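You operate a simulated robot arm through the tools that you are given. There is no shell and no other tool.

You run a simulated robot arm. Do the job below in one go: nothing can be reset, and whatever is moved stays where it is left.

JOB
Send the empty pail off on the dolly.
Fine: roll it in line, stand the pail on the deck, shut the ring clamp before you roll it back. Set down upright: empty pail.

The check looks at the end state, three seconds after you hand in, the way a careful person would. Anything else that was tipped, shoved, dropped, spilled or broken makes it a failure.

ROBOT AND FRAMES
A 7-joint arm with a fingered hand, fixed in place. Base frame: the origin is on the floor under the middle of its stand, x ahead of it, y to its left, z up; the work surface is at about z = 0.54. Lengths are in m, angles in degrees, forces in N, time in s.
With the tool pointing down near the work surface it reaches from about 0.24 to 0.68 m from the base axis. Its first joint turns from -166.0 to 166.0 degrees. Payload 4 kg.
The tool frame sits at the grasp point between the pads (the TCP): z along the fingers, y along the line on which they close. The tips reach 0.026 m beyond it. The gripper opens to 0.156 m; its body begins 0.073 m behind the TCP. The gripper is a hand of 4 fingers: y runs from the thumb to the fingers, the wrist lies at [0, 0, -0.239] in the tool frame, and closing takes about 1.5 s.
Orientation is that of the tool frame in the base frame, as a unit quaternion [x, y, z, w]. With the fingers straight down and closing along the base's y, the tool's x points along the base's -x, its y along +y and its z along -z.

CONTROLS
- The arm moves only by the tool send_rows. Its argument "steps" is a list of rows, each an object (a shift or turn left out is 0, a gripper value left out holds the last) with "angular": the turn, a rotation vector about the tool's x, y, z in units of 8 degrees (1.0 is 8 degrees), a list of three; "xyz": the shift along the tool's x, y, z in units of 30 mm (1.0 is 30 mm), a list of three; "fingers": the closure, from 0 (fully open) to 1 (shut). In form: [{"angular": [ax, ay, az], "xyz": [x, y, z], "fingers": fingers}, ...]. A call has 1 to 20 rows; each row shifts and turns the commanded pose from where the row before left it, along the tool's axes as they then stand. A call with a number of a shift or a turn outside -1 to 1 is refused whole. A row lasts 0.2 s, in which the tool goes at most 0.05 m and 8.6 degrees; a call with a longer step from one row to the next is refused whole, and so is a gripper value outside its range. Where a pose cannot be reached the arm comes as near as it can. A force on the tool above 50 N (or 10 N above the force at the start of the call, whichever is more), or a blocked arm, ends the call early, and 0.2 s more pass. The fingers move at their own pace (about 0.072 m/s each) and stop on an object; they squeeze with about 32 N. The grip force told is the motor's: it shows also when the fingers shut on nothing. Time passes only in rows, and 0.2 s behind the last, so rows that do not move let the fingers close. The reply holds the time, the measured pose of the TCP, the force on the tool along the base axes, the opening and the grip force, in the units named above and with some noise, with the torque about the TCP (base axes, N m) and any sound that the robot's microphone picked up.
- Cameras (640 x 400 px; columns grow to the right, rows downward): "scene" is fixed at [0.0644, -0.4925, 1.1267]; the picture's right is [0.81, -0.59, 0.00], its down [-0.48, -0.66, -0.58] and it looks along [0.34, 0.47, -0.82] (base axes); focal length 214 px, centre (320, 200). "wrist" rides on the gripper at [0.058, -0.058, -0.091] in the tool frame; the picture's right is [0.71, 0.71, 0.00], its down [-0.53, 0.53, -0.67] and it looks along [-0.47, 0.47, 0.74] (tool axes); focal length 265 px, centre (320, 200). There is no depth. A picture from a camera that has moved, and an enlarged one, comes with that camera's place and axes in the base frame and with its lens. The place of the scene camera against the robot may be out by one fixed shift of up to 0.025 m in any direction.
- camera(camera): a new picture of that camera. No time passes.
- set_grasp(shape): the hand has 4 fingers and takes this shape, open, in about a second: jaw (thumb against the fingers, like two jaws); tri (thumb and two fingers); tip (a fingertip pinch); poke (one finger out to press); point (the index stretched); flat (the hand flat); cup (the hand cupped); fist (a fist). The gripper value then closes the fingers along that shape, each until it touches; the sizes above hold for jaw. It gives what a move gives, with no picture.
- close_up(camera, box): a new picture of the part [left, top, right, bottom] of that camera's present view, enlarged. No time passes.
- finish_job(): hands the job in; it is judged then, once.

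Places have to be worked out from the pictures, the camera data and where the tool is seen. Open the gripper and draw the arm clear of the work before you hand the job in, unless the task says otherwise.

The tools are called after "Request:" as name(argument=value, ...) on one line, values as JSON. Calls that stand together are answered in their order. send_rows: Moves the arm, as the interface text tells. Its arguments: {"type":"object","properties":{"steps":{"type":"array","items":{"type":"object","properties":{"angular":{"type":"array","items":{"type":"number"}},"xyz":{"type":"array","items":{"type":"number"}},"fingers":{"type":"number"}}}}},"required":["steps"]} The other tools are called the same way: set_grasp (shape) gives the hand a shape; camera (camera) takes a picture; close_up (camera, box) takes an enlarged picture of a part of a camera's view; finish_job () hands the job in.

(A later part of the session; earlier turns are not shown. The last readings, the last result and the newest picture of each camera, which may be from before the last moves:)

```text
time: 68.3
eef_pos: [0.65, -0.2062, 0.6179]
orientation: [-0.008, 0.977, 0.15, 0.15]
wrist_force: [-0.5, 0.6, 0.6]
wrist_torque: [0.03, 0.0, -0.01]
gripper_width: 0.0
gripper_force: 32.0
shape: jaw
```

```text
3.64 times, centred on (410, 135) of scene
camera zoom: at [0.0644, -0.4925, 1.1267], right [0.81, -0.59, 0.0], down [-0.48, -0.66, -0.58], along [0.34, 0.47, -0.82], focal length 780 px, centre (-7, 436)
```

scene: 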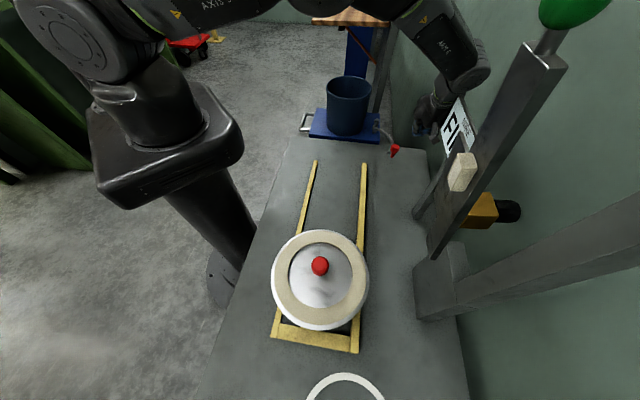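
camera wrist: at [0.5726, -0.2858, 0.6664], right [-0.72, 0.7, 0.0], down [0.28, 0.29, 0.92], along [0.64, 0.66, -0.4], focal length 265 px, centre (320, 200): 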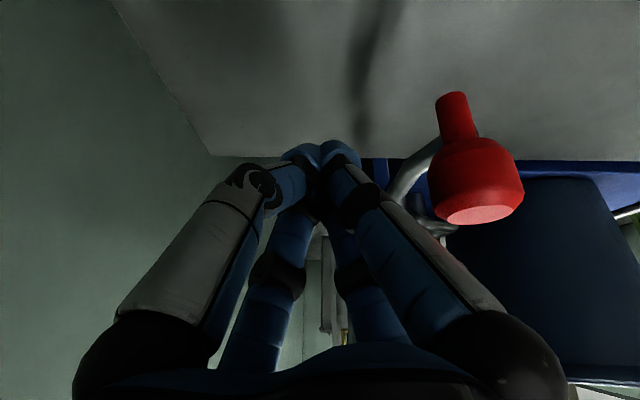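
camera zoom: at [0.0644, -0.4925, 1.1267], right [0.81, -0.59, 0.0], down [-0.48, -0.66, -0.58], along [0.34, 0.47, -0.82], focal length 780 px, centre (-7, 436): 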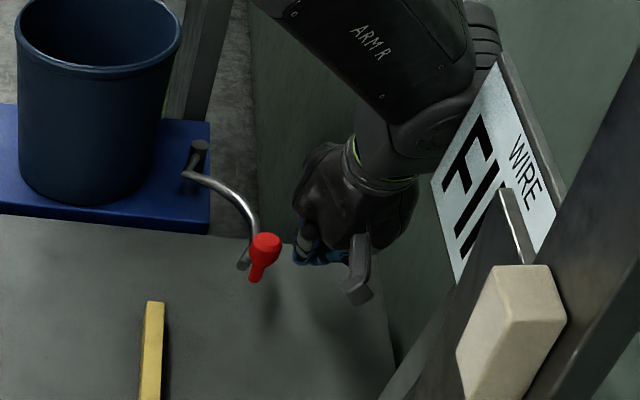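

The TCP settled about 1 cm off target and the forearm is close to the "WIRE…" sign, so I want to be careful. I'll check the settled pose without moving, and zoom on the sign to see whether anything touches.

Request:
send_rows(steps=[{"xyz": [0, 0, 0]}])

Request:
close_up(camera="scene", box=[400, 60, 500, 180])

Request:
camera(camera="scene")

```text
time: 68.7
eef_pos: [0.65, -0.2053, 0.6173]
orientation: [-0.008, 0.977, 0.15, 0.15]
wrist_force: [0.7, 0.3, 0.5]
wrist_torque: [0.0, 0.0, -0.03]
gripper_width: 0.0
gripper_force: 32.2
shape: jaw
```

```text
3.33 times, centred on (450, 120) of scene
camera zoom: at [0.0644, -0.4925, 1.1267], right [0.81, -0.59, 0.0], down [-0.48, -0.66, -0.58], along [0.34, 0.47, -0.82], focal length 715 px, centre (-113, 467)
```

zoom: 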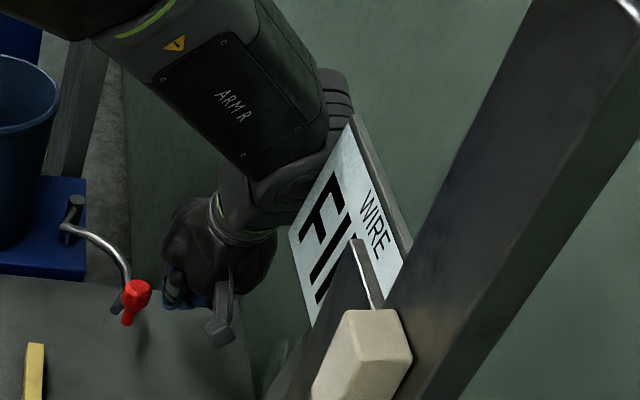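

```text
taken
```

scene: 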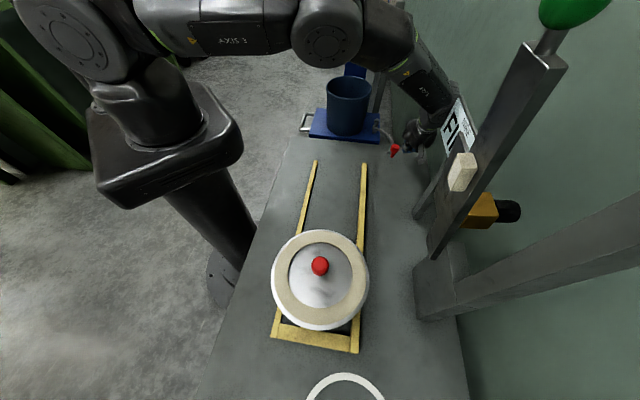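

The offset is steady, so the wrist joint is likely resting against that sign. The sign itself hasn't moved in the pictures. I'll reverse the same way out immediately.

Request:
send_rows(steps=[{"xyz": [-0.211, 0.211, -0.67]}, {"xyz": [-0.211, 0.211, -0.67]}, {"xyz": [-0.211, 0.211, -0.67]}, {"xyz": [-0.211, 0.211, -0.67]}, {"xyz": [0, 0, 0]}])

Request:
close_up(camera="scene", box=[400, 60, 500, 180])

```text
time: 69.9
eef_pos: [0.6443, -0.22, 0.7022]
orientation: [0.001, 0.978, 0.147, 0.148]
wrist_force: [0.5, -0.5, -0.4]
wrist_torque: [0.01, 0.0, 0.0]
gripper_width: 0.0
gripper_force: 31.5
shape: jaw
```

```text
3.33 times, centred on (450, 120) of scene
camera zoom: at [0.0644, -0.4925, 1.1267], right [0.81, -0.59, 0.0], down [-0.48, -0.66, -0.58], along [0.34, 0.47, -0.82], focal length 715 px, centre (-113, 467)
```

zoom: 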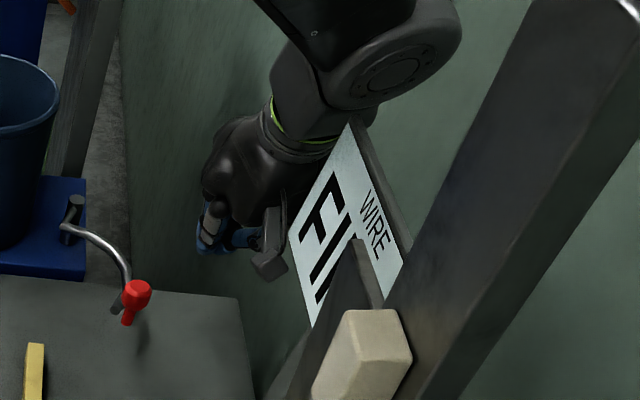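

The sign is exactly where it was. I'll move away toward +q and upward, then untilt the hand.

Request:
send_rows(steps=[{"xyz": [0.556, 0.48, -0.389]}, {"xyz": [0.556, 0.48, -0.389]}, {"xyz": [0.556, 0.48, -0.389]}, {"xyz": [0.556, 0.48, -0.389]}, {"xyz": [0.556, 0.48, -0.389]}, {"angular": [0.7071, 0.7071, 0]}, {"angular": [0.7071, 0.7071, 0]}, {"angular": [0.7071, 0.7071, 0]}, {"xyz": [0, 0, 0]}])

Request:
camera(camera="scene")

Request:
camera(camera="wrist")

```text
time: 71.9
eef_pos: [0.5438, -0.1628, 0.7526]
orientation: [-0.001, 1.0, -0.001, 0.001]
wrist_force: [1.0, 1.0, 0.2]
wrist_torque: [-0.04, 0.01, 0.0]
gripper_width: 0.0
gripper_force: 31.7
shape: jaw
```

```text
taken
```

scene: 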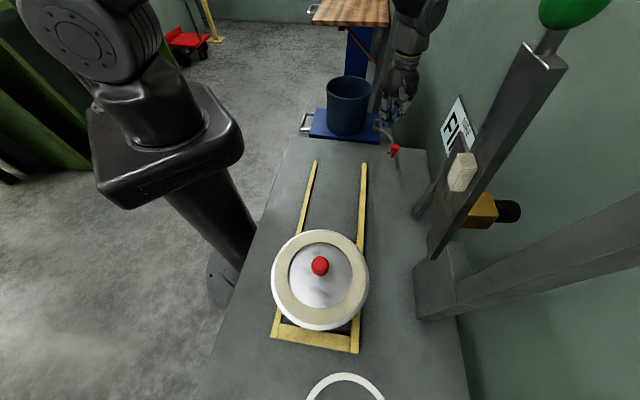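

```text
taken
camera wrist: at [0.4865, -0.2201, 0.8442], right [-0.71, 0.71, 0.0], down [0.53, 0.53, 0.67], along [0.47, 0.47, -0.74], focal length 265 px, centre (320, 200)
```

wrist: 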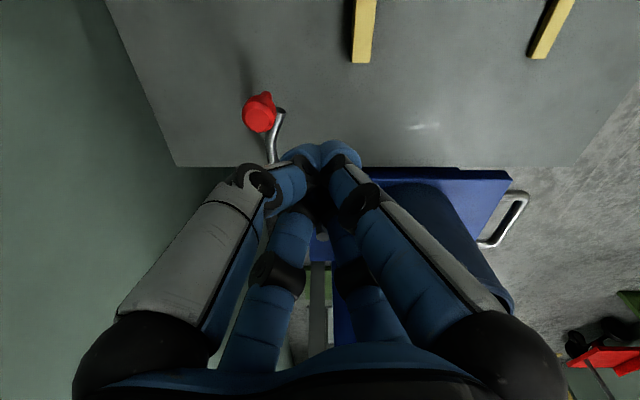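

The hand is upright and clear, with the knob at about p=0.291, q=−0.554. Instead I'll cage the knob from above, which keeps the wrist well away from the sign, and swing it toward the pail. I'll open to 60 mm and move over the knob at z≈0.70.

Request:
send_rows(steps=[{"xyz": [0, 0, 0], "fingers": 0.62}, {"xyz": [-0.597, -0.258, 0.556]}, {"xyz": [-0.597, -0.258, 0.556]}, {"xyz": [-0.597, -0.258, 0.556]}, {"xyz": [0, 0, 0]}, {"xyz": [0, 0, 0]}])

Request:
camera(camera="wrist")

Request:
close_up(camera="scene", box=[360, 60, 480, 180])

```text
time: 73.3
eef_pos: [0.6005, -0.1858, 0.7004]
orientation: [-0.001, 1.0, 0.0, 0.0]
wrist_force: [-0.5, 0.1, -0.9]
wrist_torque: [0.01, -0.03, 0.02]
gripper_width: 0.0591
gripper_force: 0.0
shape: jaw
```

```text
taken
camera wrist: at [0.5422, -0.2432, 0.7922], right [-0.71, 0.71, 0.0], down [0.52, 0.53, 0.67], along [0.47, 0.47, -0.74], focal length 265 px, centre (320, 200)
```

wrist: 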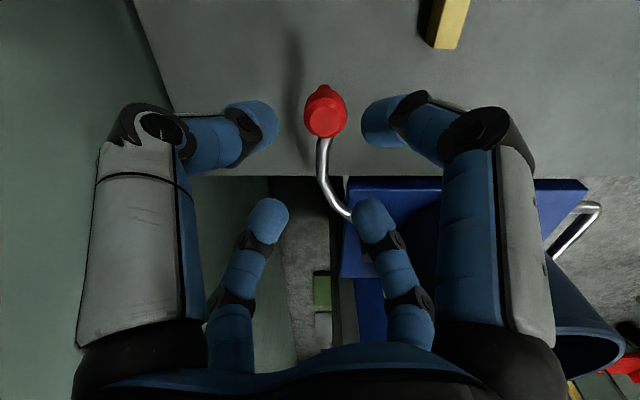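

```text
3.33 times, centred on (420, 120) of scene
camera zoom: at [0.0644, -0.4925, 1.1267], right [0.81, -0.59, 0.0], down [-0.48, -0.66, -0.58], along [0.34, 0.47, -0.82], focal length 715 px, centre (-13, 467)
```

zoom: 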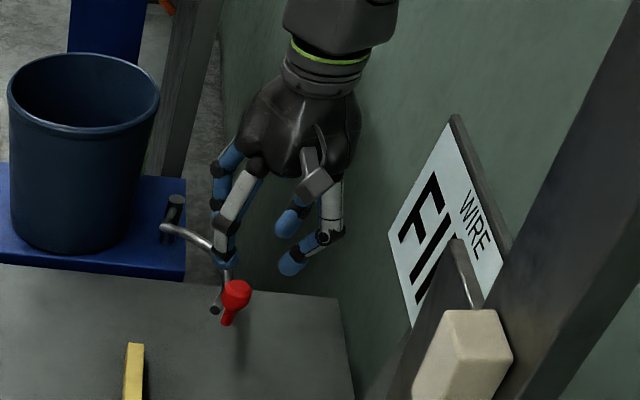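

The hand is centred over the knob within a few millimetres, and the sign is well clear. I'll correct 5 mm and lower so the fingertips surround the knob head while staying above the rod (TCP z≈0.622).

Request:
send_rows(steps=[{"xyz": [0.19, 0.047, 0.4]}, {"xyz": [0, 0, 0.55]}, {"xyz": [0, 0, 0.55]}, {"xyz": [0, 0, 0.55]}, {"xyz": [0, 0, 0.55]}, {"xyz": [0, 0, 0]}])

Request:
camera(camera="wrist")

Request:
close_up(camera="scene", box=[360, 80, 460, 180])

```text
time: 74.7
eef_pos: [0.5925, -0.1834, 0.6232]
orientation: [-0.001, 1.0, 0.0, 0.002]
wrist_force: [0.2, 0.0, -0.6]
wrist_torque: [-0.01, 0.01, 0.02]
gripper_width: 0.0588
gripper_force: 0.0
shape: jaw
```

```text
taken
camera wrist: at [0.5358, -0.2409, 0.7139], right [-0.71, 0.71, 0.0], down [0.52, 0.53, 0.67], along [0.47, 0.47, -0.74], focal length 265 px, centre (320, 200)
```

wrist: 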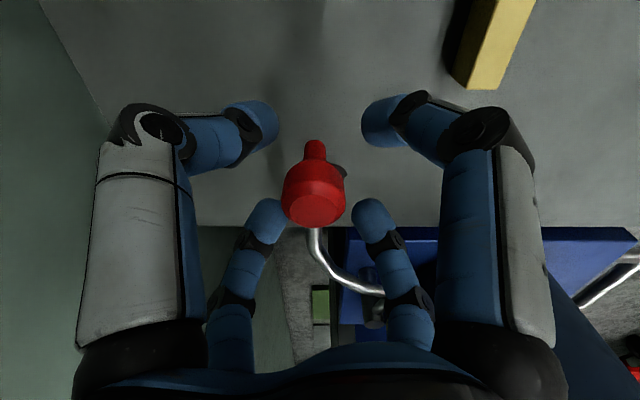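

```text
4.00 times, centred on (410, 130) of scene
camera zoom: at [0.0644, -0.4925, 1.1267], right [0.81, -0.59, 0.0], down [-0.48, -0.66, -0.58], along [0.34, 0.47, -0.82], focal length 858 px, centre (-40, 480)
```

zoom: 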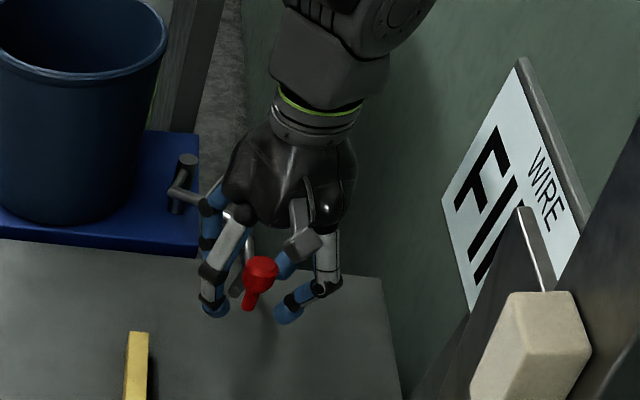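

The knob head is inside the cage with no contact. I'll tighten the cage to about 46 mm, drop 5 mm, and start swinging along the arc around the hinge in small steps.

Request:
send_rows(steps=[{"xyz": [0, 0, 0.17], "fingers": 0.7}, {"xyz": [0, 0, 0]}, {"xyz": [0.281, 0.244, 0]}, {"xyz": [0.281, 0.244, 0]}, {"xyz": [0.28, 0.22, 0]}, {"xyz": [0.28, 0.22, 0]}, {"xyz": [0, 0, 0]}])

Request:
camera(camera="wrist")

Request:
close_up(camera="scene", box=[340, 80, 440, 180])

```text
time: 76.3
eef_pos: [0.5595, -0.1573, 0.6193]
orientation: [-0.001, 1.0, 0.0, 0.0]
wrist_force: [-0.4, -2.2, 0.6]
wrist_torque: [-0.06, -0.04, -0.02]
gripper_width: 0.0471
gripper_force: 0.1
shape: jaw
```

```text
taken
camera wrist: at [0.5012, -0.2139, 0.7102], right [-0.71, 0.71, 0.0], down [0.53, 0.53, 0.67], along [0.47, 0.47, -0.74], focal length 265 px, centre (320, 200)
```

wrist: 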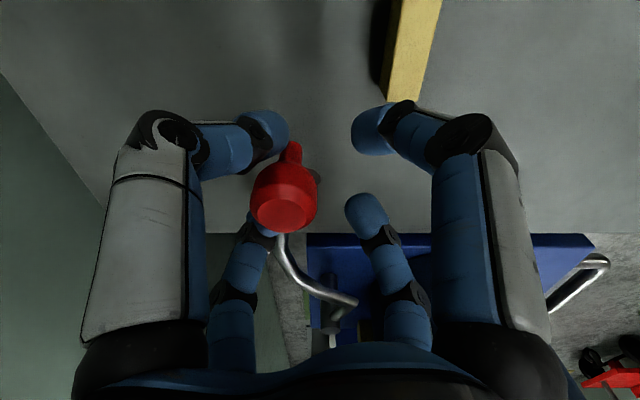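

```text
4.00 times, centred on (390, 130) of scene
camera zoom: at [0.0644, -0.4925, 1.1267], right [0.81, -0.59, 0.0], down [-0.48, -0.66, -0.58], along [0.34, 0.47, -0.82], focal length 858 px, centre (40, 480)
```

zoom: 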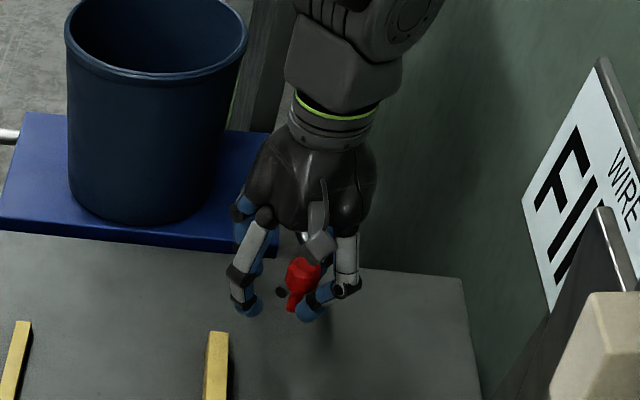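

The knob is following in the notch between the fingers with only about 2 N. I'll continue along the arc.

Request:
send_rows(steps=[{"xyz": [0.25, 0.2545, 0]}, {"xyz": [0.25, 0.2545, 0]}, {"xyz": [0.217, 0.283, 0]}, {"xyz": [0.217, 0.283, 0]}, {"xyz": [0.1805, 0.3075, 0]}, {"xyz": [0.1805, 0.3075, 0]}, {"xyz": [0.1425, 0.3265, 0]}, {"xyz": [0.1425, 0.3265, 0]}, {"xyz": [0, 0, 0]}])

Request:
camera(camera="wrist")

Request:
close_up(camera="scene", box=[320, 80, 420, 180])

```text
time: 78.3
eef_pos: [0.5122, -0.0852, 0.6194]
orientation: [-0.001, 1.0, 0.0, 0.0]
wrist_force: [-3.2, -2.5, 2.6]
wrist_torque: [-0.08, 0.03, -0.02]
gripper_width: 0.0468
gripper_force: 0.0
shape: jaw
```

```text
taken
camera wrist: at [0.454, -0.1429, 0.7109], right [-0.71, 0.71, 0.0], down [0.53, 0.53, 0.67], along [0.47, 0.47, -0.74], focal length 265 px, centre (320, 200)
```

wrist: 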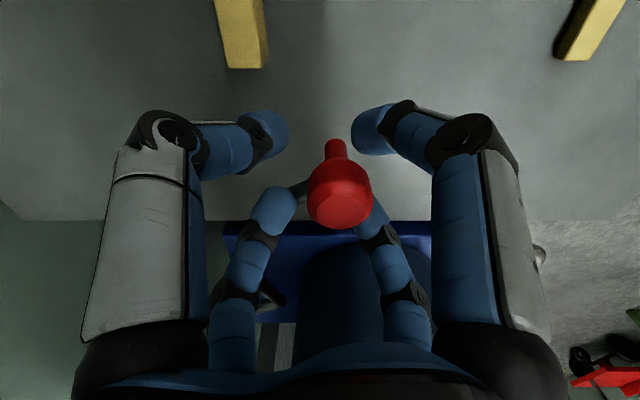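

```text
4.00 times, centred on (370, 130) of scene
camera zoom: at [0.0644, -0.4925, 1.1267], right [0.81, -0.59, 0.0], down [-0.48, -0.66, -0.58], along [0.34, 0.47, -0.82], focal length 858 px, centre (120, 480)
```

zoom: 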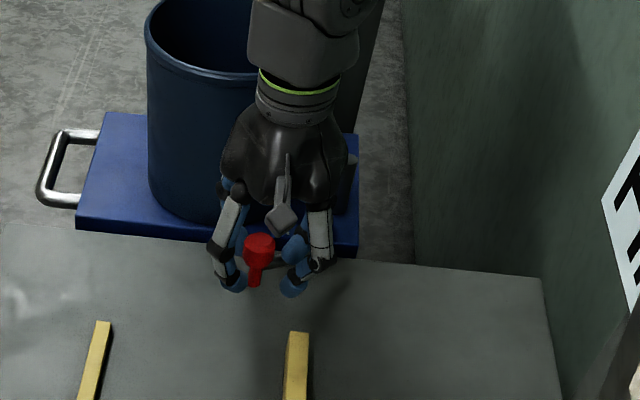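

The knob is now slightly ahead of the hand, because one fingertip seems to be bearing on the rod beside it (fz +2.6 N). I'll raise 8 mm so the tips clear the rod and hold only the knob head.

Request:
send_rows(steps=[{"xyz": [0, 0, -0.14]}, {"xyz": [0, 0, -0.14]}, {"xyz": [0, 0, 0]}])

Request:
close_up(camera="wrist", box=[220, 90, 420, 260])

```text
time: 79.1
eef_pos: [0.5119, -0.0866, 0.6276]
orientation: [0.0, 1.0, 0.0, 0.0]
wrist_force: [-0.7, 0.3, -0.4]
wrist_torque: [0.0, 0.01, -0.01]
gripper_width: 0.0468
gripper_force: 0.1
shape: jaw
```

```text
2.35 times, centred on (320, 175) of wrist
camera zoom: at [0.4542, -0.1438, 0.7192], right [-0.71, 0.71, 0.0], down [0.53, 0.53, 0.67], along [0.47, 0.47, -0.74], focal length 624 px, centre (320, 259)
```

zoom: 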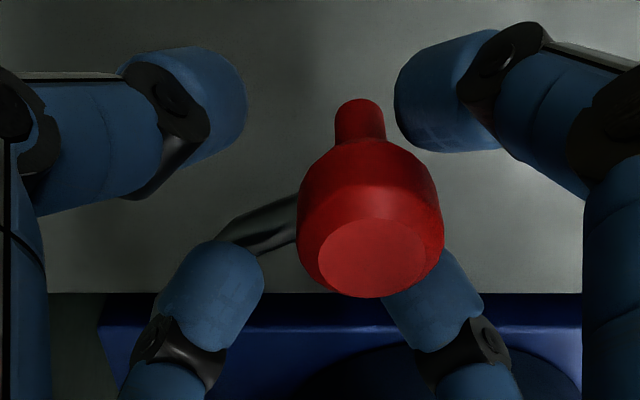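

The tips are clear of the rod and forces are zero. I'll continue along the arc to about φ=134° around the hinge.

Request:
send_rows(steps=[{"xyz": [0.1, 0.34, 0]}, {"xyz": [0.1, 0.34, 0]}, {"xyz": [0.059, 0.351, 0]}, {"xyz": [0.059, 0.351, 0]}, {"xyz": [0.017, 0.356, 0]}, {"xyz": [0.017, 0.356, 0]}, {"xyz": [0, 0, 0]}])

Request:
camera(camera="wrist")

Request:
close_up(camera="scene", box=[310, 80, 410, 180])

```text
time: 80.7
eef_pos: [0.4997, -0.0237, 0.6271]
orientation: [0.0, 1.0, -0.001, 0.001]
wrist_force: [0.8, -0.9, -1.2]
wrist_torque: [0.0, 0.01, 0.02]
gripper_width: 0.0471
gripper_force: 0.0
shape: jaw
```

```text
taken
camera wrist: at [0.443, -0.081, 0.7184], right [-0.71, 0.71, 0.0], down [0.52, 0.53, 0.67], along [0.47, 0.47, -0.74], focal length 265 px, centre (320, 200)
```

wrist: 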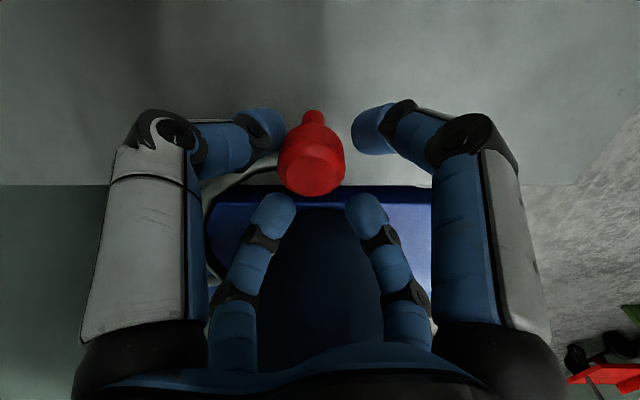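

```text
4.00 times, centred on (360, 130) of scene
camera zoom: at [0.0644, -0.4925, 1.1267], right [0.81, -0.59, 0.0], down [-0.48, -0.66, -0.58], along [0.34, 0.47, -0.82], focal length 858 px, centre (160, 480)
```

zoom: 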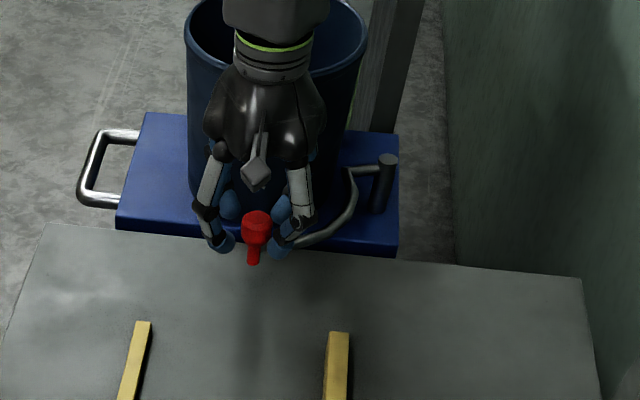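

The clamp has swung about 60° and the rod is wrapping around the pail side. I'll take one more short caged step, then withdraw upward before the fingers get near the pail.

Request:
send_rows(steps=[{"xyz": [-0.038, 0.284, 0]}, {"xyz": [-0.038, 0.284, 0]}, {"xyz": [-0.038, 0.284, 0]}, {"xyz": [0, 0, 0]}])

Request:
camera(camera="wrist")

Request:
close_up(camera="scene", box=[310, 80, 410, 180])

```text
time: 81.7
eef_pos: [0.5037, 0.0027, 0.6258]
orientation: [-0.002, 1.0, 0.0, -0.001]
wrist_force: [0.4, -1.1, 0.2]
wrist_torque: [0.02, -0.03, 0.03]
gripper_width: 0.0472
gripper_force: 0.0
shape: jaw
```

```text
taken
camera wrist: at [0.4467, -0.0545, 0.7177], right [-0.71, 0.71, 0.0], down [0.52, 0.53, 0.67], along [0.47, 0.47, -0.74], focal length 265 px, centre (320, 200)
```

wrist: 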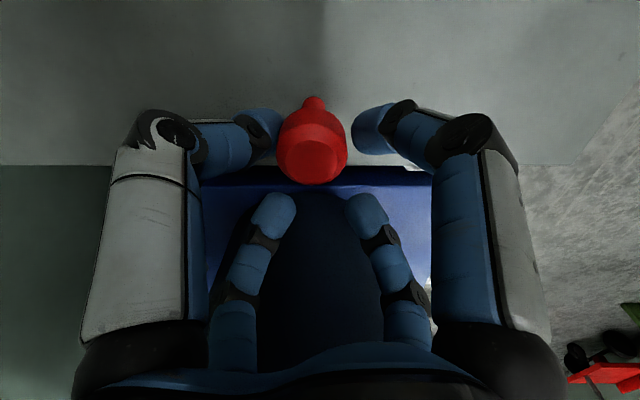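

```text
4.00 times, centred on (360, 130) of scene
camera zoom: at [0.0644, -0.4925, 1.1267], right [0.81, -0.59, 0.0], down [-0.48, -0.66, -0.58], along [0.34, 0.47, -0.82], focal length 858 px, centre (160, 480)
```

zoom: 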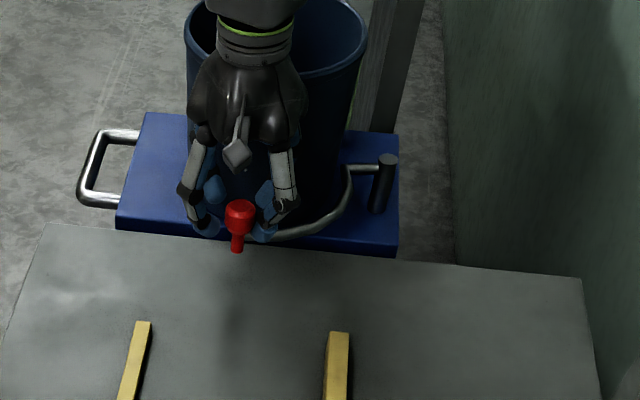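

The knob is at about p=0.339, q=−0.357, so roughly 23° of swing remains. I'll raise the hand clear of the knob, close it into a pusher again, and tilt it to lean away from the pail.

Request:
send_rows(steps=[{"xyz": [0, 0, -0.4]}, {"xyz": [0, 0, -0.6]}, {"xyz": [0, 0, -0.8]}, {"xyz": [0, 0, -1]}, {"xyz": [0.5, -0.5, 0], "fingers": 0.85}, {"xyz": [0.5, -0.5, 0], "fingers": 1.0}, {"angular": [-0.7071, -0.7071, 0]}, {"angular": [-0.7071, -0.7071, 0]}, {"angular": [-0.7071, -0.7071, 0]}, {"xyz": [0, 0, 0]}, {"xyz": [0, 0, 0]}])

Request:
camera(camera="wrist")

Request:
close_up(camera="scene", box=[310, 60, 430, 180])

```text
time: 84.1
eef_pos: [0.4737, -0.0295, 0.711]
orientation: [-0.001, 0.978, 0.147, 0.147]
wrist_force: [-0.6, 0.2, -0.3]
wrist_torque: [0.01, -0.01, -0.02]
gripper_width: 0.0002
gripper_force: 31.7
shape: jaw
```

```text
taken
camera wrist: at [0.3947, -0.1066, 0.7609], right [-0.71, 0.71, 0.0], down [0.29, 0.29, 0.91], along [0.65, 0.65, -0.41], focal length 265 px, centre (320, 200)
```

wrist: 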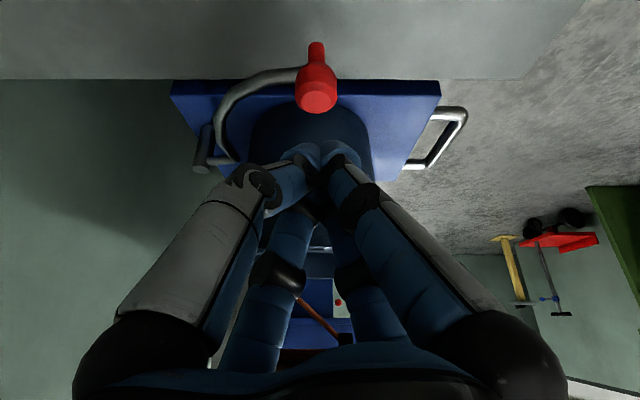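

```text
3.33 times, centred on (370, 120) of scene
camera zoom: at [0.0644, -0.4925, 1.1267], right [0.81, -0.59, 0.0], down [-0.48, -0.66, -0.58], along [0.34, 0.47, -0.82], focal length 715 px, centre (153, 467)
```

zoom: 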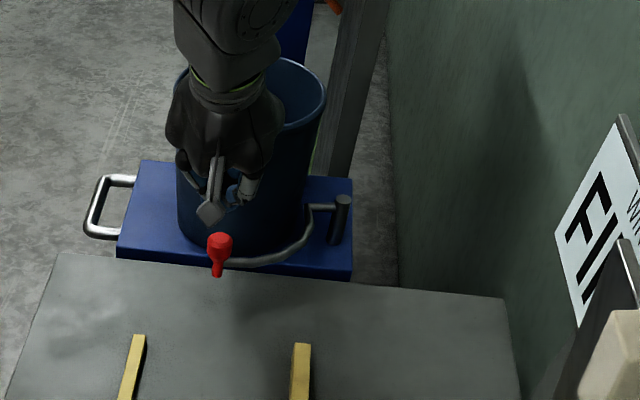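

The clamp arm is already partly around the pail and the pusher is ready. I'll move behind the knob, on its table side, and lower to knob height.

Request:
send_rows(steps=[{"xyz": [-0.203, -0.721, -0.163]}, {"xyz": [-0.203, -0.721, -0.163]}, {"xyz": [0.194, -0.194, 0.615]}, {"xyz": [0.194, -0.194, 0.615]}, {"xyz": [0.194, -0.194, 0.615]}, {"xyz": [0.194, -0.194, 0.615]}, {"xyz": [0.194, -0.194, 0.615]}, {"xyz": [0, 0, 0]}])

Request:
camera(camera="wrist")

Request:
close_up(camera="scene", box=[310, 60, 430, 180])

```text
time: 85.9
eef_pos: [0.4849, -0.0713, 0.6085]
orientation: [0.0, 0.978, 0.147, 0.147]
wrist_force: [0.0, 0.7, 0.3]
wrist_torque: [-0.01, 0.02, 0.01]
gripper_width: 0.0
gripper_force: 31.9
shape: jaw
```

```text
taken
camera wrist: at [0.4068, -0.1501, 0.6582], right [-0.71, 0.71, 0.0], down [0.29, 0.29, 0.91], along [0.65, 0.65, -0.41], focal length 265 px, centre (320, 200)
```

wrist: 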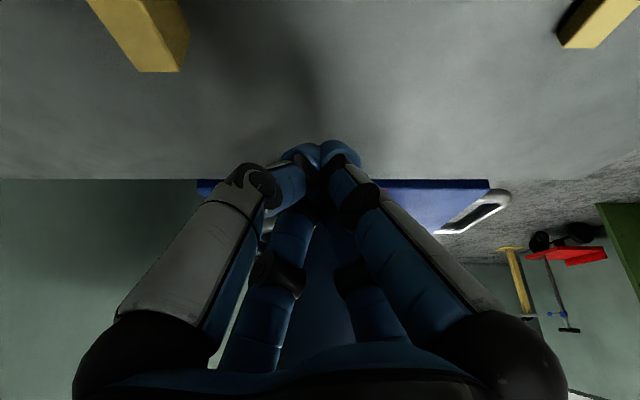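

```text
3.33 times, centred on (370, 120) of scene
camera zoom: at [0.0644, -0.4925, 1.1267], right [0.81, -0.59, 0.0], down [-0.48, -0.66, -0.58], along [0.34, 0.47, -0.82], focal length 715 px, centre (153, 467)
```

zoom: 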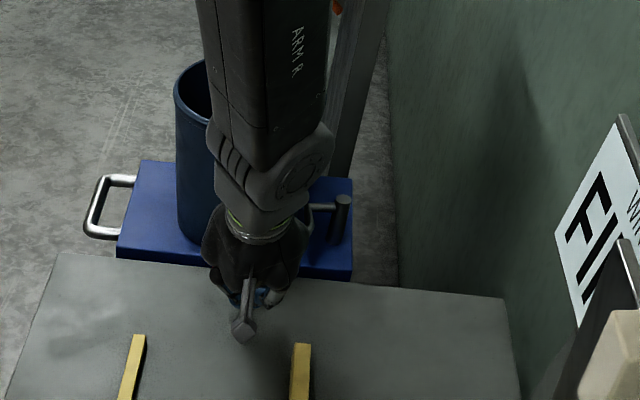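

There's no contact yet, and the pusher sits just behind the knob. I'll push forward in small steps, first half of the remaining swing.

Request:
send_rows(steps=[{"xyz": [-0.008, 0.208, 0.068]}, {"xyz": [-0.008, 0.208, 0.068]}, {"xyz": [-0.008, 0.208, 0.068]}, {"xyz": [-0.008, 0.208, 0.068]}, {"xyz": [-0.008, 0.208, 0.068]}, {"xyz": [-0.008, 0.208, 0.068]}, {"xyz": [-0.008, 0.208, 0.068]}, {"xyz": [-0.008, 0.208, 0.068]}, {"xyz": [0, 0, 0]}])

Request:
camera(camera="wrist")

Request:
close_up(camera="scene", box=[310, 60, 430, 180])

```text
time: 87.9
eef_pos: [0.4893, -0.0218, 0.6099]
orientation: [-0.001, 0.978, 0.147, 0.148]
wrist_force: [0.4, -0.4, -0.5]
wrist_torque: [0.01, -0.03, 0.01]
gripper_width: 0.0002
gripper_force: 31.5
shape: jaw
```

```text
taken
camera wrist: at [0.4101, -0.0993, 0.6606], right [-0.71, 0.71, 0.0], down [0.29, 0.29, 0.91], along [0.65, 0.65, -0.41], focal length 265 px, centre (320, 200)
```

wrist: 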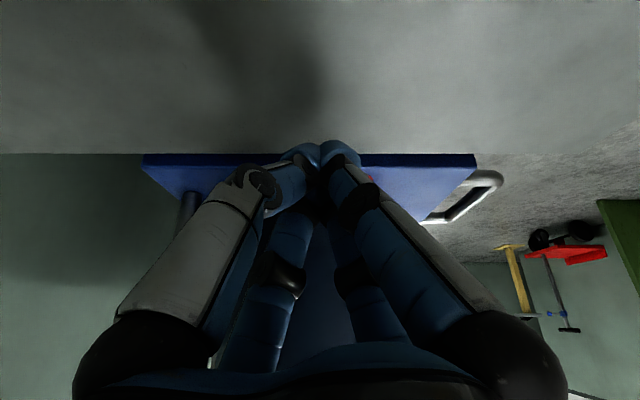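

```text
3.33 times, centred on (370, 120) of scene
camera zoom: at [0.0644, -0.4925, 1.1267], right [0.81, -0.59, 0.0], down [-0.48, -0.66, -0.58], along [0.34, 0.47, -0.82], focal length 715 px, centre (153, 467)
```

zoom: 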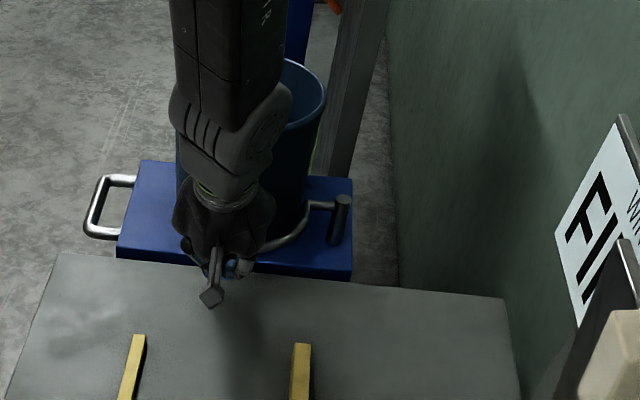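

The clamp moves freely with the push. I'll continue in smaller batches to catch the end stop gently.

Request:
send_rows(steps=[{"xyz": [0.003, 0.197, 0.061]}, {"xyz": [0.003, 0.197, 0.061]}, {"xyz": [0.003, 0.197, 0.061]}, {"xyz": [0.003, 0.197, 0.061]}, {"xyz": [0, 0, 0]}])

Request:
close_up(camera="scene", box=[310, 60, 430, 180])

Request:
close_up(camera="wrist", box=[140, 80, 500, 280])

```text
time: 89.1
eef_pos: [0.4894, 0.0047, 0.6106]
orientation: [0.0, 0.978, 0.148, 0.148]
wrist_force: [0.3, -0.2, 0.6]
wrist_torque: [-0.03, -0.01, 0.02]
gripper_width: 0.0
gripper_force: 31.6
shape: jaw
```

```text
3.33 times, centred on (370, 120) of scene
camera zoom: at [0.0644, -0.4925, 1.1267], right [0.81, -0.59, 0.0], down [-0.48, -0.66, -0.58], along [0.34, 0.47, -0.82], focal length 715 px, centre (153, 467)
```

zoom: 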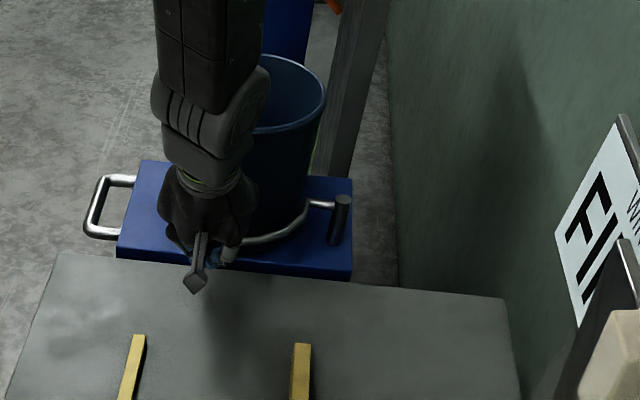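

```text
1.78 times, centred on (320, 180) of wrist
camera zoom: at [0.4103, -0.074, 0.6609], right [-0.71, 0.71, 0.0], down [0.29, 0.29, 0.91], along [0.64, 0.65, -0.41], focal length 472 px, centre (320, 236)
```

zoom: 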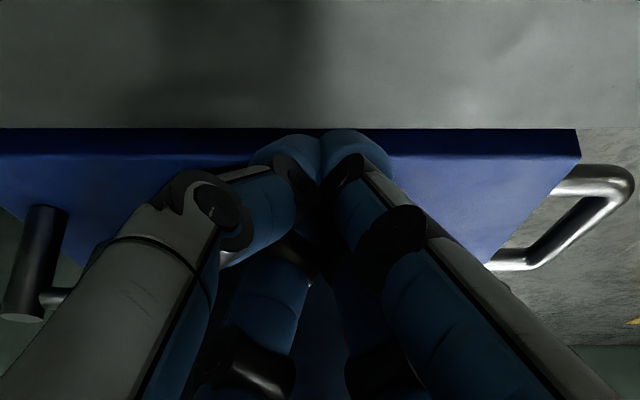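

Still free, and the rod is closing around the pail's base. I'll push on in small steps.

Request:
send_rows(steps=[{"xyz": [-0.02, 0.18, 0.063]}, {"xyz": [-0.02, 0.18, 0.063]}, {"xyz": [-0.02, 0.18, 0.063]}, {"xyz": [0, 0, 0]}])

Request:
close_up(camera="scene", box=[310, 60, 430, 180])

```text
time: 90.1
eef_pos: [0.4922, 0.0206, 0.609]
orientation: [0.0, 0.978, 0.147, 0.148]
wrist_force: [-0.3, -0.2, -0.2]
wrist_torque: [0.01, -0.01, 0.03]
gripper_width: 0.0001
gripper_force: 32.1
shape: jaw
```

```text
3.33 times, centred on (370, 120) of scene
camera zoom: at [0.0644, -0.4925, 1.1267], right [0.81, -0.59, 0.0], down [-0.48, -0.66, -0.58], along [0.34, 0.47, -0.82], focal length 715 px, centre (153, 467)
```

zoom: 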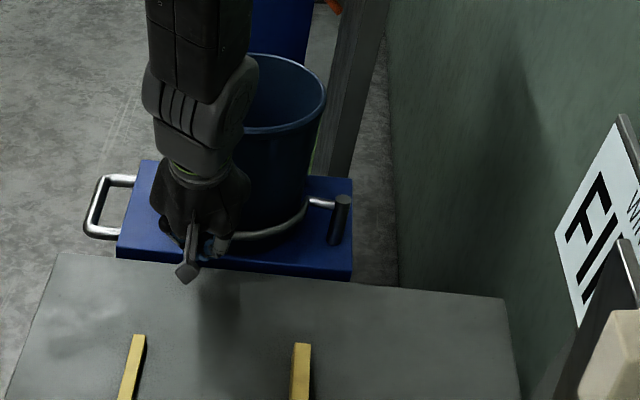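

The rod is nearly hugging the pail, and there's still no resistance. I'll continue with very small steps.

Request:
send_rows(steps=[{"xyz": [-0.05, 0.14, 0.06]}, {"xyz": [-0.05, 0.14, 0.06]}, {"xyz": [0, 0, 0]}])

Request:
close_up(camera="scene", box=[310, 60, 430, 180])

Request:
camera(camera="wrist")

```text
time: 90.9
eef_pos: [0.4949, 0.0284, 0.6111]
orientation: [-0.001, 0.978, 0.148, 0.148]
wrist_force: [-1.0, -0.1, -0.6]
wrist_torque: [0.04, 0.01, 0.0]
gripper_width: 0.0
gripper_force: 31.7
shape: jaw
```

```text
3.33 times, centred on (370, 120) of scene
camera zoom: at [0.0644, -0.4925, 1.1267], right [0.81, -0.59, 0.0], down [-0.48, -0.66, -0.58], along [0.34, 0.47, -0.82], focal length 715 px, centre (153, 467)
```

zoom: 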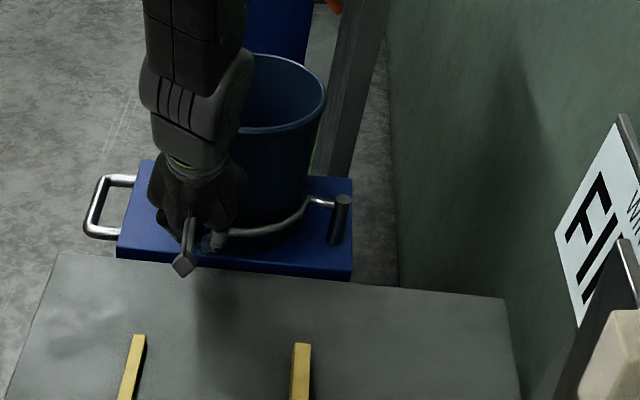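

```text
taken
camera wrist: at [0.4163, -0.0488, 0.6605], right [-0.71, 0.71, 0.0], down [0.29, 0.29, 0.91], along [0.65, 0.65, -0.41], focal length 265 px, centre (320, 200)
```

wrist: 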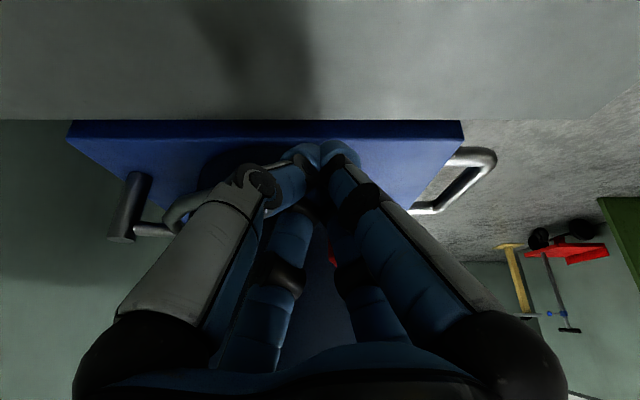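

Still free. I'll advance in two more small steps, mainly toward the deck.

Request:
send_rows(steps=[{"xyz": [-0.061, 0.132, 0.061]}, {"xyz": [-0.061, 0.132, 0.061]}, {"xyz": [0, 0, 0]}])

Request:
close_up(camera="scene", box=[310, 60, 430, 180])

```text
time: 91.7
eef_pos: [0.4994, 0.0385, 0.6099]
orientation: [-0.002, 0.978, 0.147, 0.148]
wrist_force: [-0.1, -0.3, -0.5]
wrist_torque: [-0.02, 0.05, -0.01]
gripper_width: 0.0
gripper_force: 32.3
shape: jaw
```

```text
3.33 times, centred on (370, 120) of scene
camera zoom: at [0.0644, -0.4925, 1.1267], right [0.81, -0.59, 0.0], down [-0.48, -0.66, -0.58], along [0.34, 0.47, -0.82], focal length 715 px, centre (153, 467)
```

zoom: 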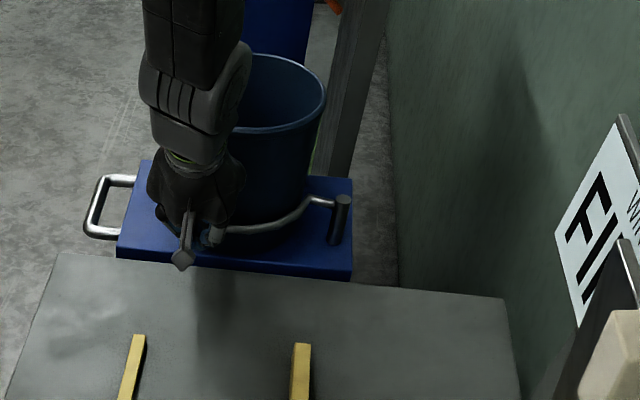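

I'll back off and rise to get an unobstructed view of how far the clamp has closed.

Request:
send_rows(steps=[{"xyz": [0.43, -0.43, -0.27]}, {"xyz": [0.43, -0.43, -0.27]}, {"xyz": [-0.24, 0.24, -0.762]}, {"xyz": [-0.24, 0.24, -0.762]}, {"xyz": [-0.24, 0.24, -0.762]}, {"xyz": [-0.24, 0.24, -0.762]}, {"xyz": [0, 0, 0]}])

Request:
camera(camera="wrist")

Request:
close_up(camera="scene", box=[310, 60, 430, 180])

```text
time: 93.3
eef_pos: [0.4721, 0.0085, 0.7121]
orientation: [-0.001, 0.978, 0.148, 0.147]
wrist_force: [0.8, 0.5, 0.6]
wrist_torque: [-0.02, 0.01, 0.01]
gripper_width: 0.0
gripper_force: 32.0
shape: jaw
```

```text
taken
camera wrist: at [0.3937, -0.0699, 0.7621], right [-0.71, 0.71, 0.0], down [0.29, 0.29, 0.91], along [0.65, 0.65, -0.41], focal length 265 px, centre (320, 200)
```

wrist: 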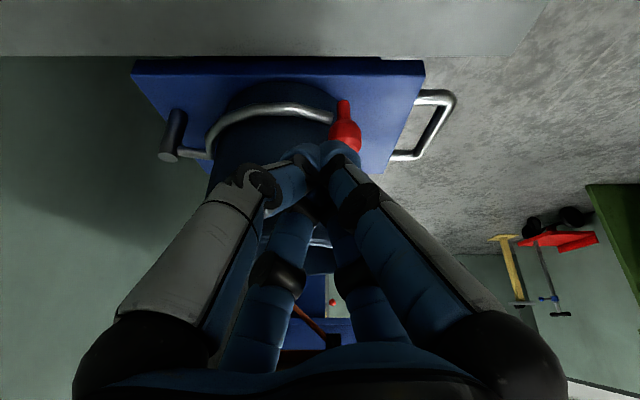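

```text
3.33 times, centred on (370, 120) of scene
camera zoom: at [0.0644, -0.4925, 1.1267], right [0.81, -0.59, 0.0], down [-0.48, -0.66, -0.58], along [0.34, 0.47, -0.82], focal length 715 px, centre (153, 467)
```

zoom: 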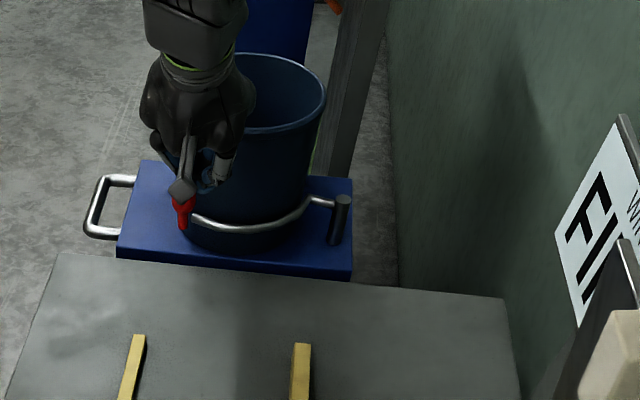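

The arm now wraps around the front of the pail. I'll zoom in to judge the remaining gap.

Request:
close_up(camera="wrist", box=[120, 40, 460, 240])

Request:
close_up(camera="scene", box=[330, 100, 400, 160])

```text
1.88 times, centred on (290, 140) of wrist
camera zoom: at [0.3937, -0.0699, 0.7621], right [-0.71, 0.71, 0.0], down [0.29, 0.29, 0.91], along [0.65, 0.65, -0.41], focal length 500 px, centre (376, 313)
```

zoom: 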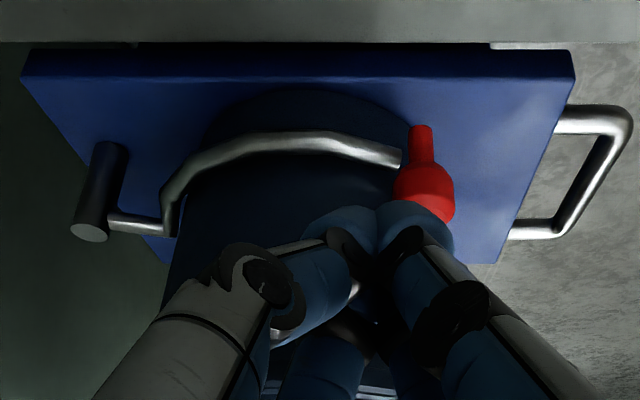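

```text
6.67 times, centred on (365, 130) of scene
camera zoom: at [0.0644, -0.4925, 1.1267], right [0.81, -0.59, 0.0], down [-0.48, -0.66, -0.58], along [0.34, 0.47, -0.82], focal length 1430 px, centre (20, 667)
```

zoom: 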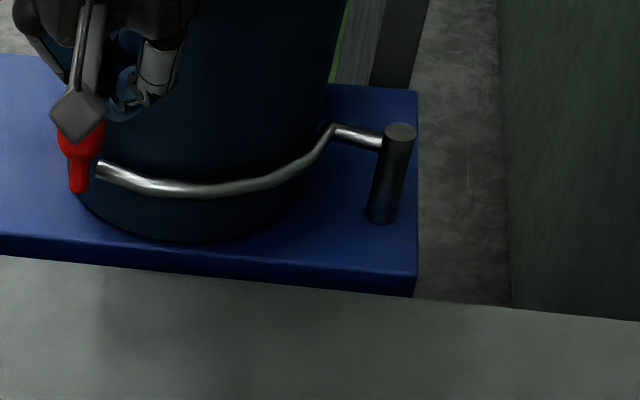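

The rod lies against the pail's front and the knob has swung about 96°, but I never felt a stop. I'll go back down and push a little further until I feel firm resistance.

Request:
send_rows(steps=[{"xyz": [0.24, -0.24, 0.762]}, {"xyz": [0.24, -0.24, 0.762]}, {"xyz": [0.24, -0.24, 0.762]}, {"xyz": [0.24, -0.24, 0.762]}, {"xyz": [-0.4, 0.4, 0.25]}, {"xyz": [-0.4, 0.4, 0.25]}, {"xyz": [0, 0, 0]}])

Request:
camera(camera="wrist")

```text
time: 94.9
eef_pos: [0.4983, 0.0369, 0.6103]
orientation: [-0.001, 0.978, 0.148, 0.148]
wrist_force: [0.5, 0.1, -0.3]
wrist_torque: [0.0, 0.03, -0.02]
gripper_width: 0.0
gripper_force: 32.1
shape: jaw
```

```text
taken
camera wrist: at [0.4194, -0.042, 0.6593], right [-0.71, 0.71, 0.0], down [0.29, 0.29, 0.91], along [0.64, 0.65, -0.41], focal length 265 px, centre (320, 200)
```

wrist: 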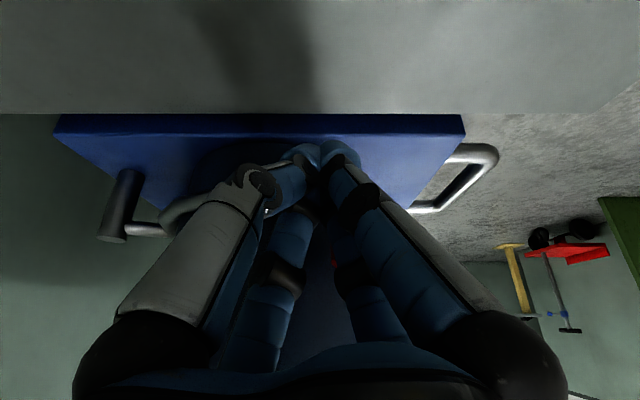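

I'm back just behind the knob. Now I'll push 4 small steps of 4 mm, watching the force.

Request:
send_rows(steps=[{"xyz": [-0.058, 0.114, 0.054]}, {"xyz": [-0.058, 0.114, 0.054]}, {"xyz": [0, 0, 0]}])

Request:
send_rows(steps=[{"xyz": [-0.058, 0.114, 0.054]}, {"xyz": [0, 0, 0]}])

Request:
close_up(camera="scene", box=[310, 60, 430, 180])

```text
time: 95.7
eef_pos: [0.5017, 0.0435, 0.6095]
orientation: [-0.001, 0.978, 0.147, 0.147]
wrist_force: [0.1, -0.2, 0.2]
wrist_torque: [0.0, -0.01, -0.01]
gripper_width: 0.0
gripper_force: 32.2
shape: jaw
```

```text
time: 96.3
eef_pos: [0.504, 0.0475, 0.6108]
orientation: [-0.001, 0.978, 0.148, 0.148]
wrist_force: [-0.1, -0.2, -0.2]
wrist_torque: [0.01, -0.02, 0.01]
gripper_width: 0.0
gripper_force: 32.0
shape: jaw
```

```text
3.33 times, centred on (370, 120) of scene
camera zoom: at [0.0644, -0.4925, 1.1267], right [0.81, -0.59, 0.0], down [-0.48, -0.66, -0.58], along [0.34, 0.47, -0.82], focal length 715 px, centre (153, 467)
```

zoom: 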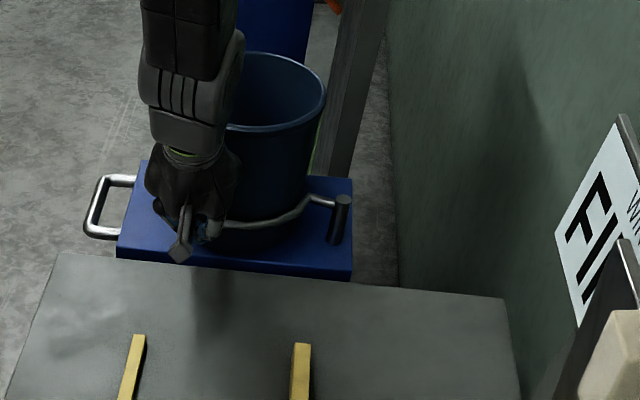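

There's still no resistance, and the pusher may be off-centre on the knob. I'll back off and up again to see what changed.

Request:
send_rows(steps=[{"xyz": [0.5, -0.5, -0.3]}, {"xyz": [0.5, -0.5, -0.3]}, {"xyz": [-0.24, 0.24, -0.762]}, {"xyz": [-0.24, 0.24, -0.762]}, {"xyz": [-0.24, 0.24, -0.762]}, {"xyz": [-0.24, 0.24, -0.762]}, {"xyz": [0, 0, 0]}])

Request:
close_up(camera="wrist", box=[120, 40, 460, 240])

Request:
close_up(camera="scene", box=[330, 100, 400, 160])

```text
time: 97.9
eef_pos: [0.4711, 0.0146, 0.7116]
orientation: [-0.001, 0.978, 0.148, 0.148]
wrist_force: [-0.2, 0.2, 0.0]
wrist_torque: [0.0, 0.0, -0.01]
gripper_width: 0.0
gripper_force: 32.4
shape: jaw
```

```text
1.88 times, centred on (290, 140) of wrist
camera zoom: at [0.392, -0.0638, 0.762], right [-0.71, 0.71, 0.0], down [0.29, 0.29, 0.91], along [0.64, 0.65, -0.41], focal length 500 px, centre (376, 313)
```

zoom: 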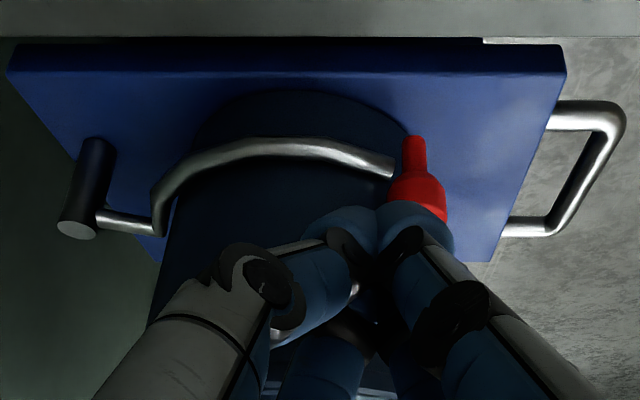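

```text
6.67 times, centred on (365, 130) of scene
camera zoom: at [0.0644, -0.4925, 1.1267], right [0.81, -0.59, 0.0], down [-0.48, -0.66, -0.58], along [0.34, 0.47, -0.82], focal length 1430 px, centre (20, 667)
```

zoom: 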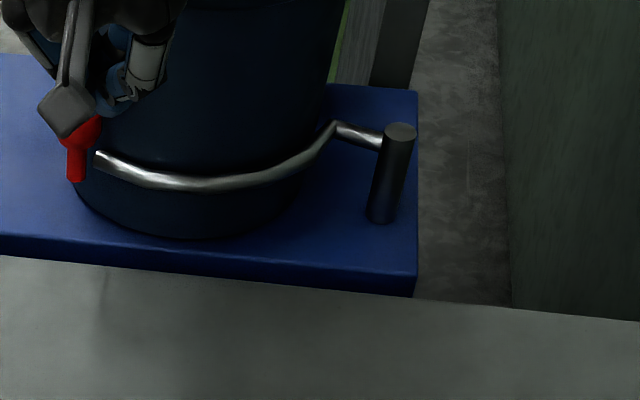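

The last push moved the arm slightly further, and it now touches the pail's wall. I'll realign squarely behind the knob, at about p=0.428, q=−0.301, and push until I feel it clamp.

Request:
send_rows(steps=[{"xyz": [0.17, 0.67, 0.157]}, {"xyz": [0.24, -0.24, 0.762]}, {"xyz": [0.24, -0.24, 0.762]}, {"xyz": [0.24, -0.24, 0.762]}, {"xyz": [0.24, -0.24, 0.762]}, {"xyz": [0, 0, 0]}])

Request:
camera(camera="wrist")

```text
time: 99.3
eef_pos: [0.4667, 0.0351, 0.6069]
orientation: [-0.001, 0.978, 0.148, 0.148]
wrist_force: [0.7, 0.5, 0.0]
wrist_torque: [-0.04, 0.03, -0.02]
gripper_width: 0.0
gripper_force: 31.8
shape: jaw
```

```text
taken
camera wrist: at [0.3871, -0.0434, 0.6572], right [-0.71, 0.71, 0.0], down [0.29, 0.29, 0.91], along [0.65, 0.65, -0.41], focal length 265 px, centre (320, 200)
```

wrist: 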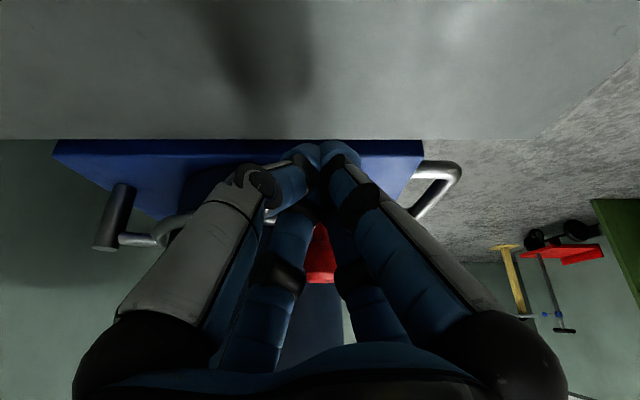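

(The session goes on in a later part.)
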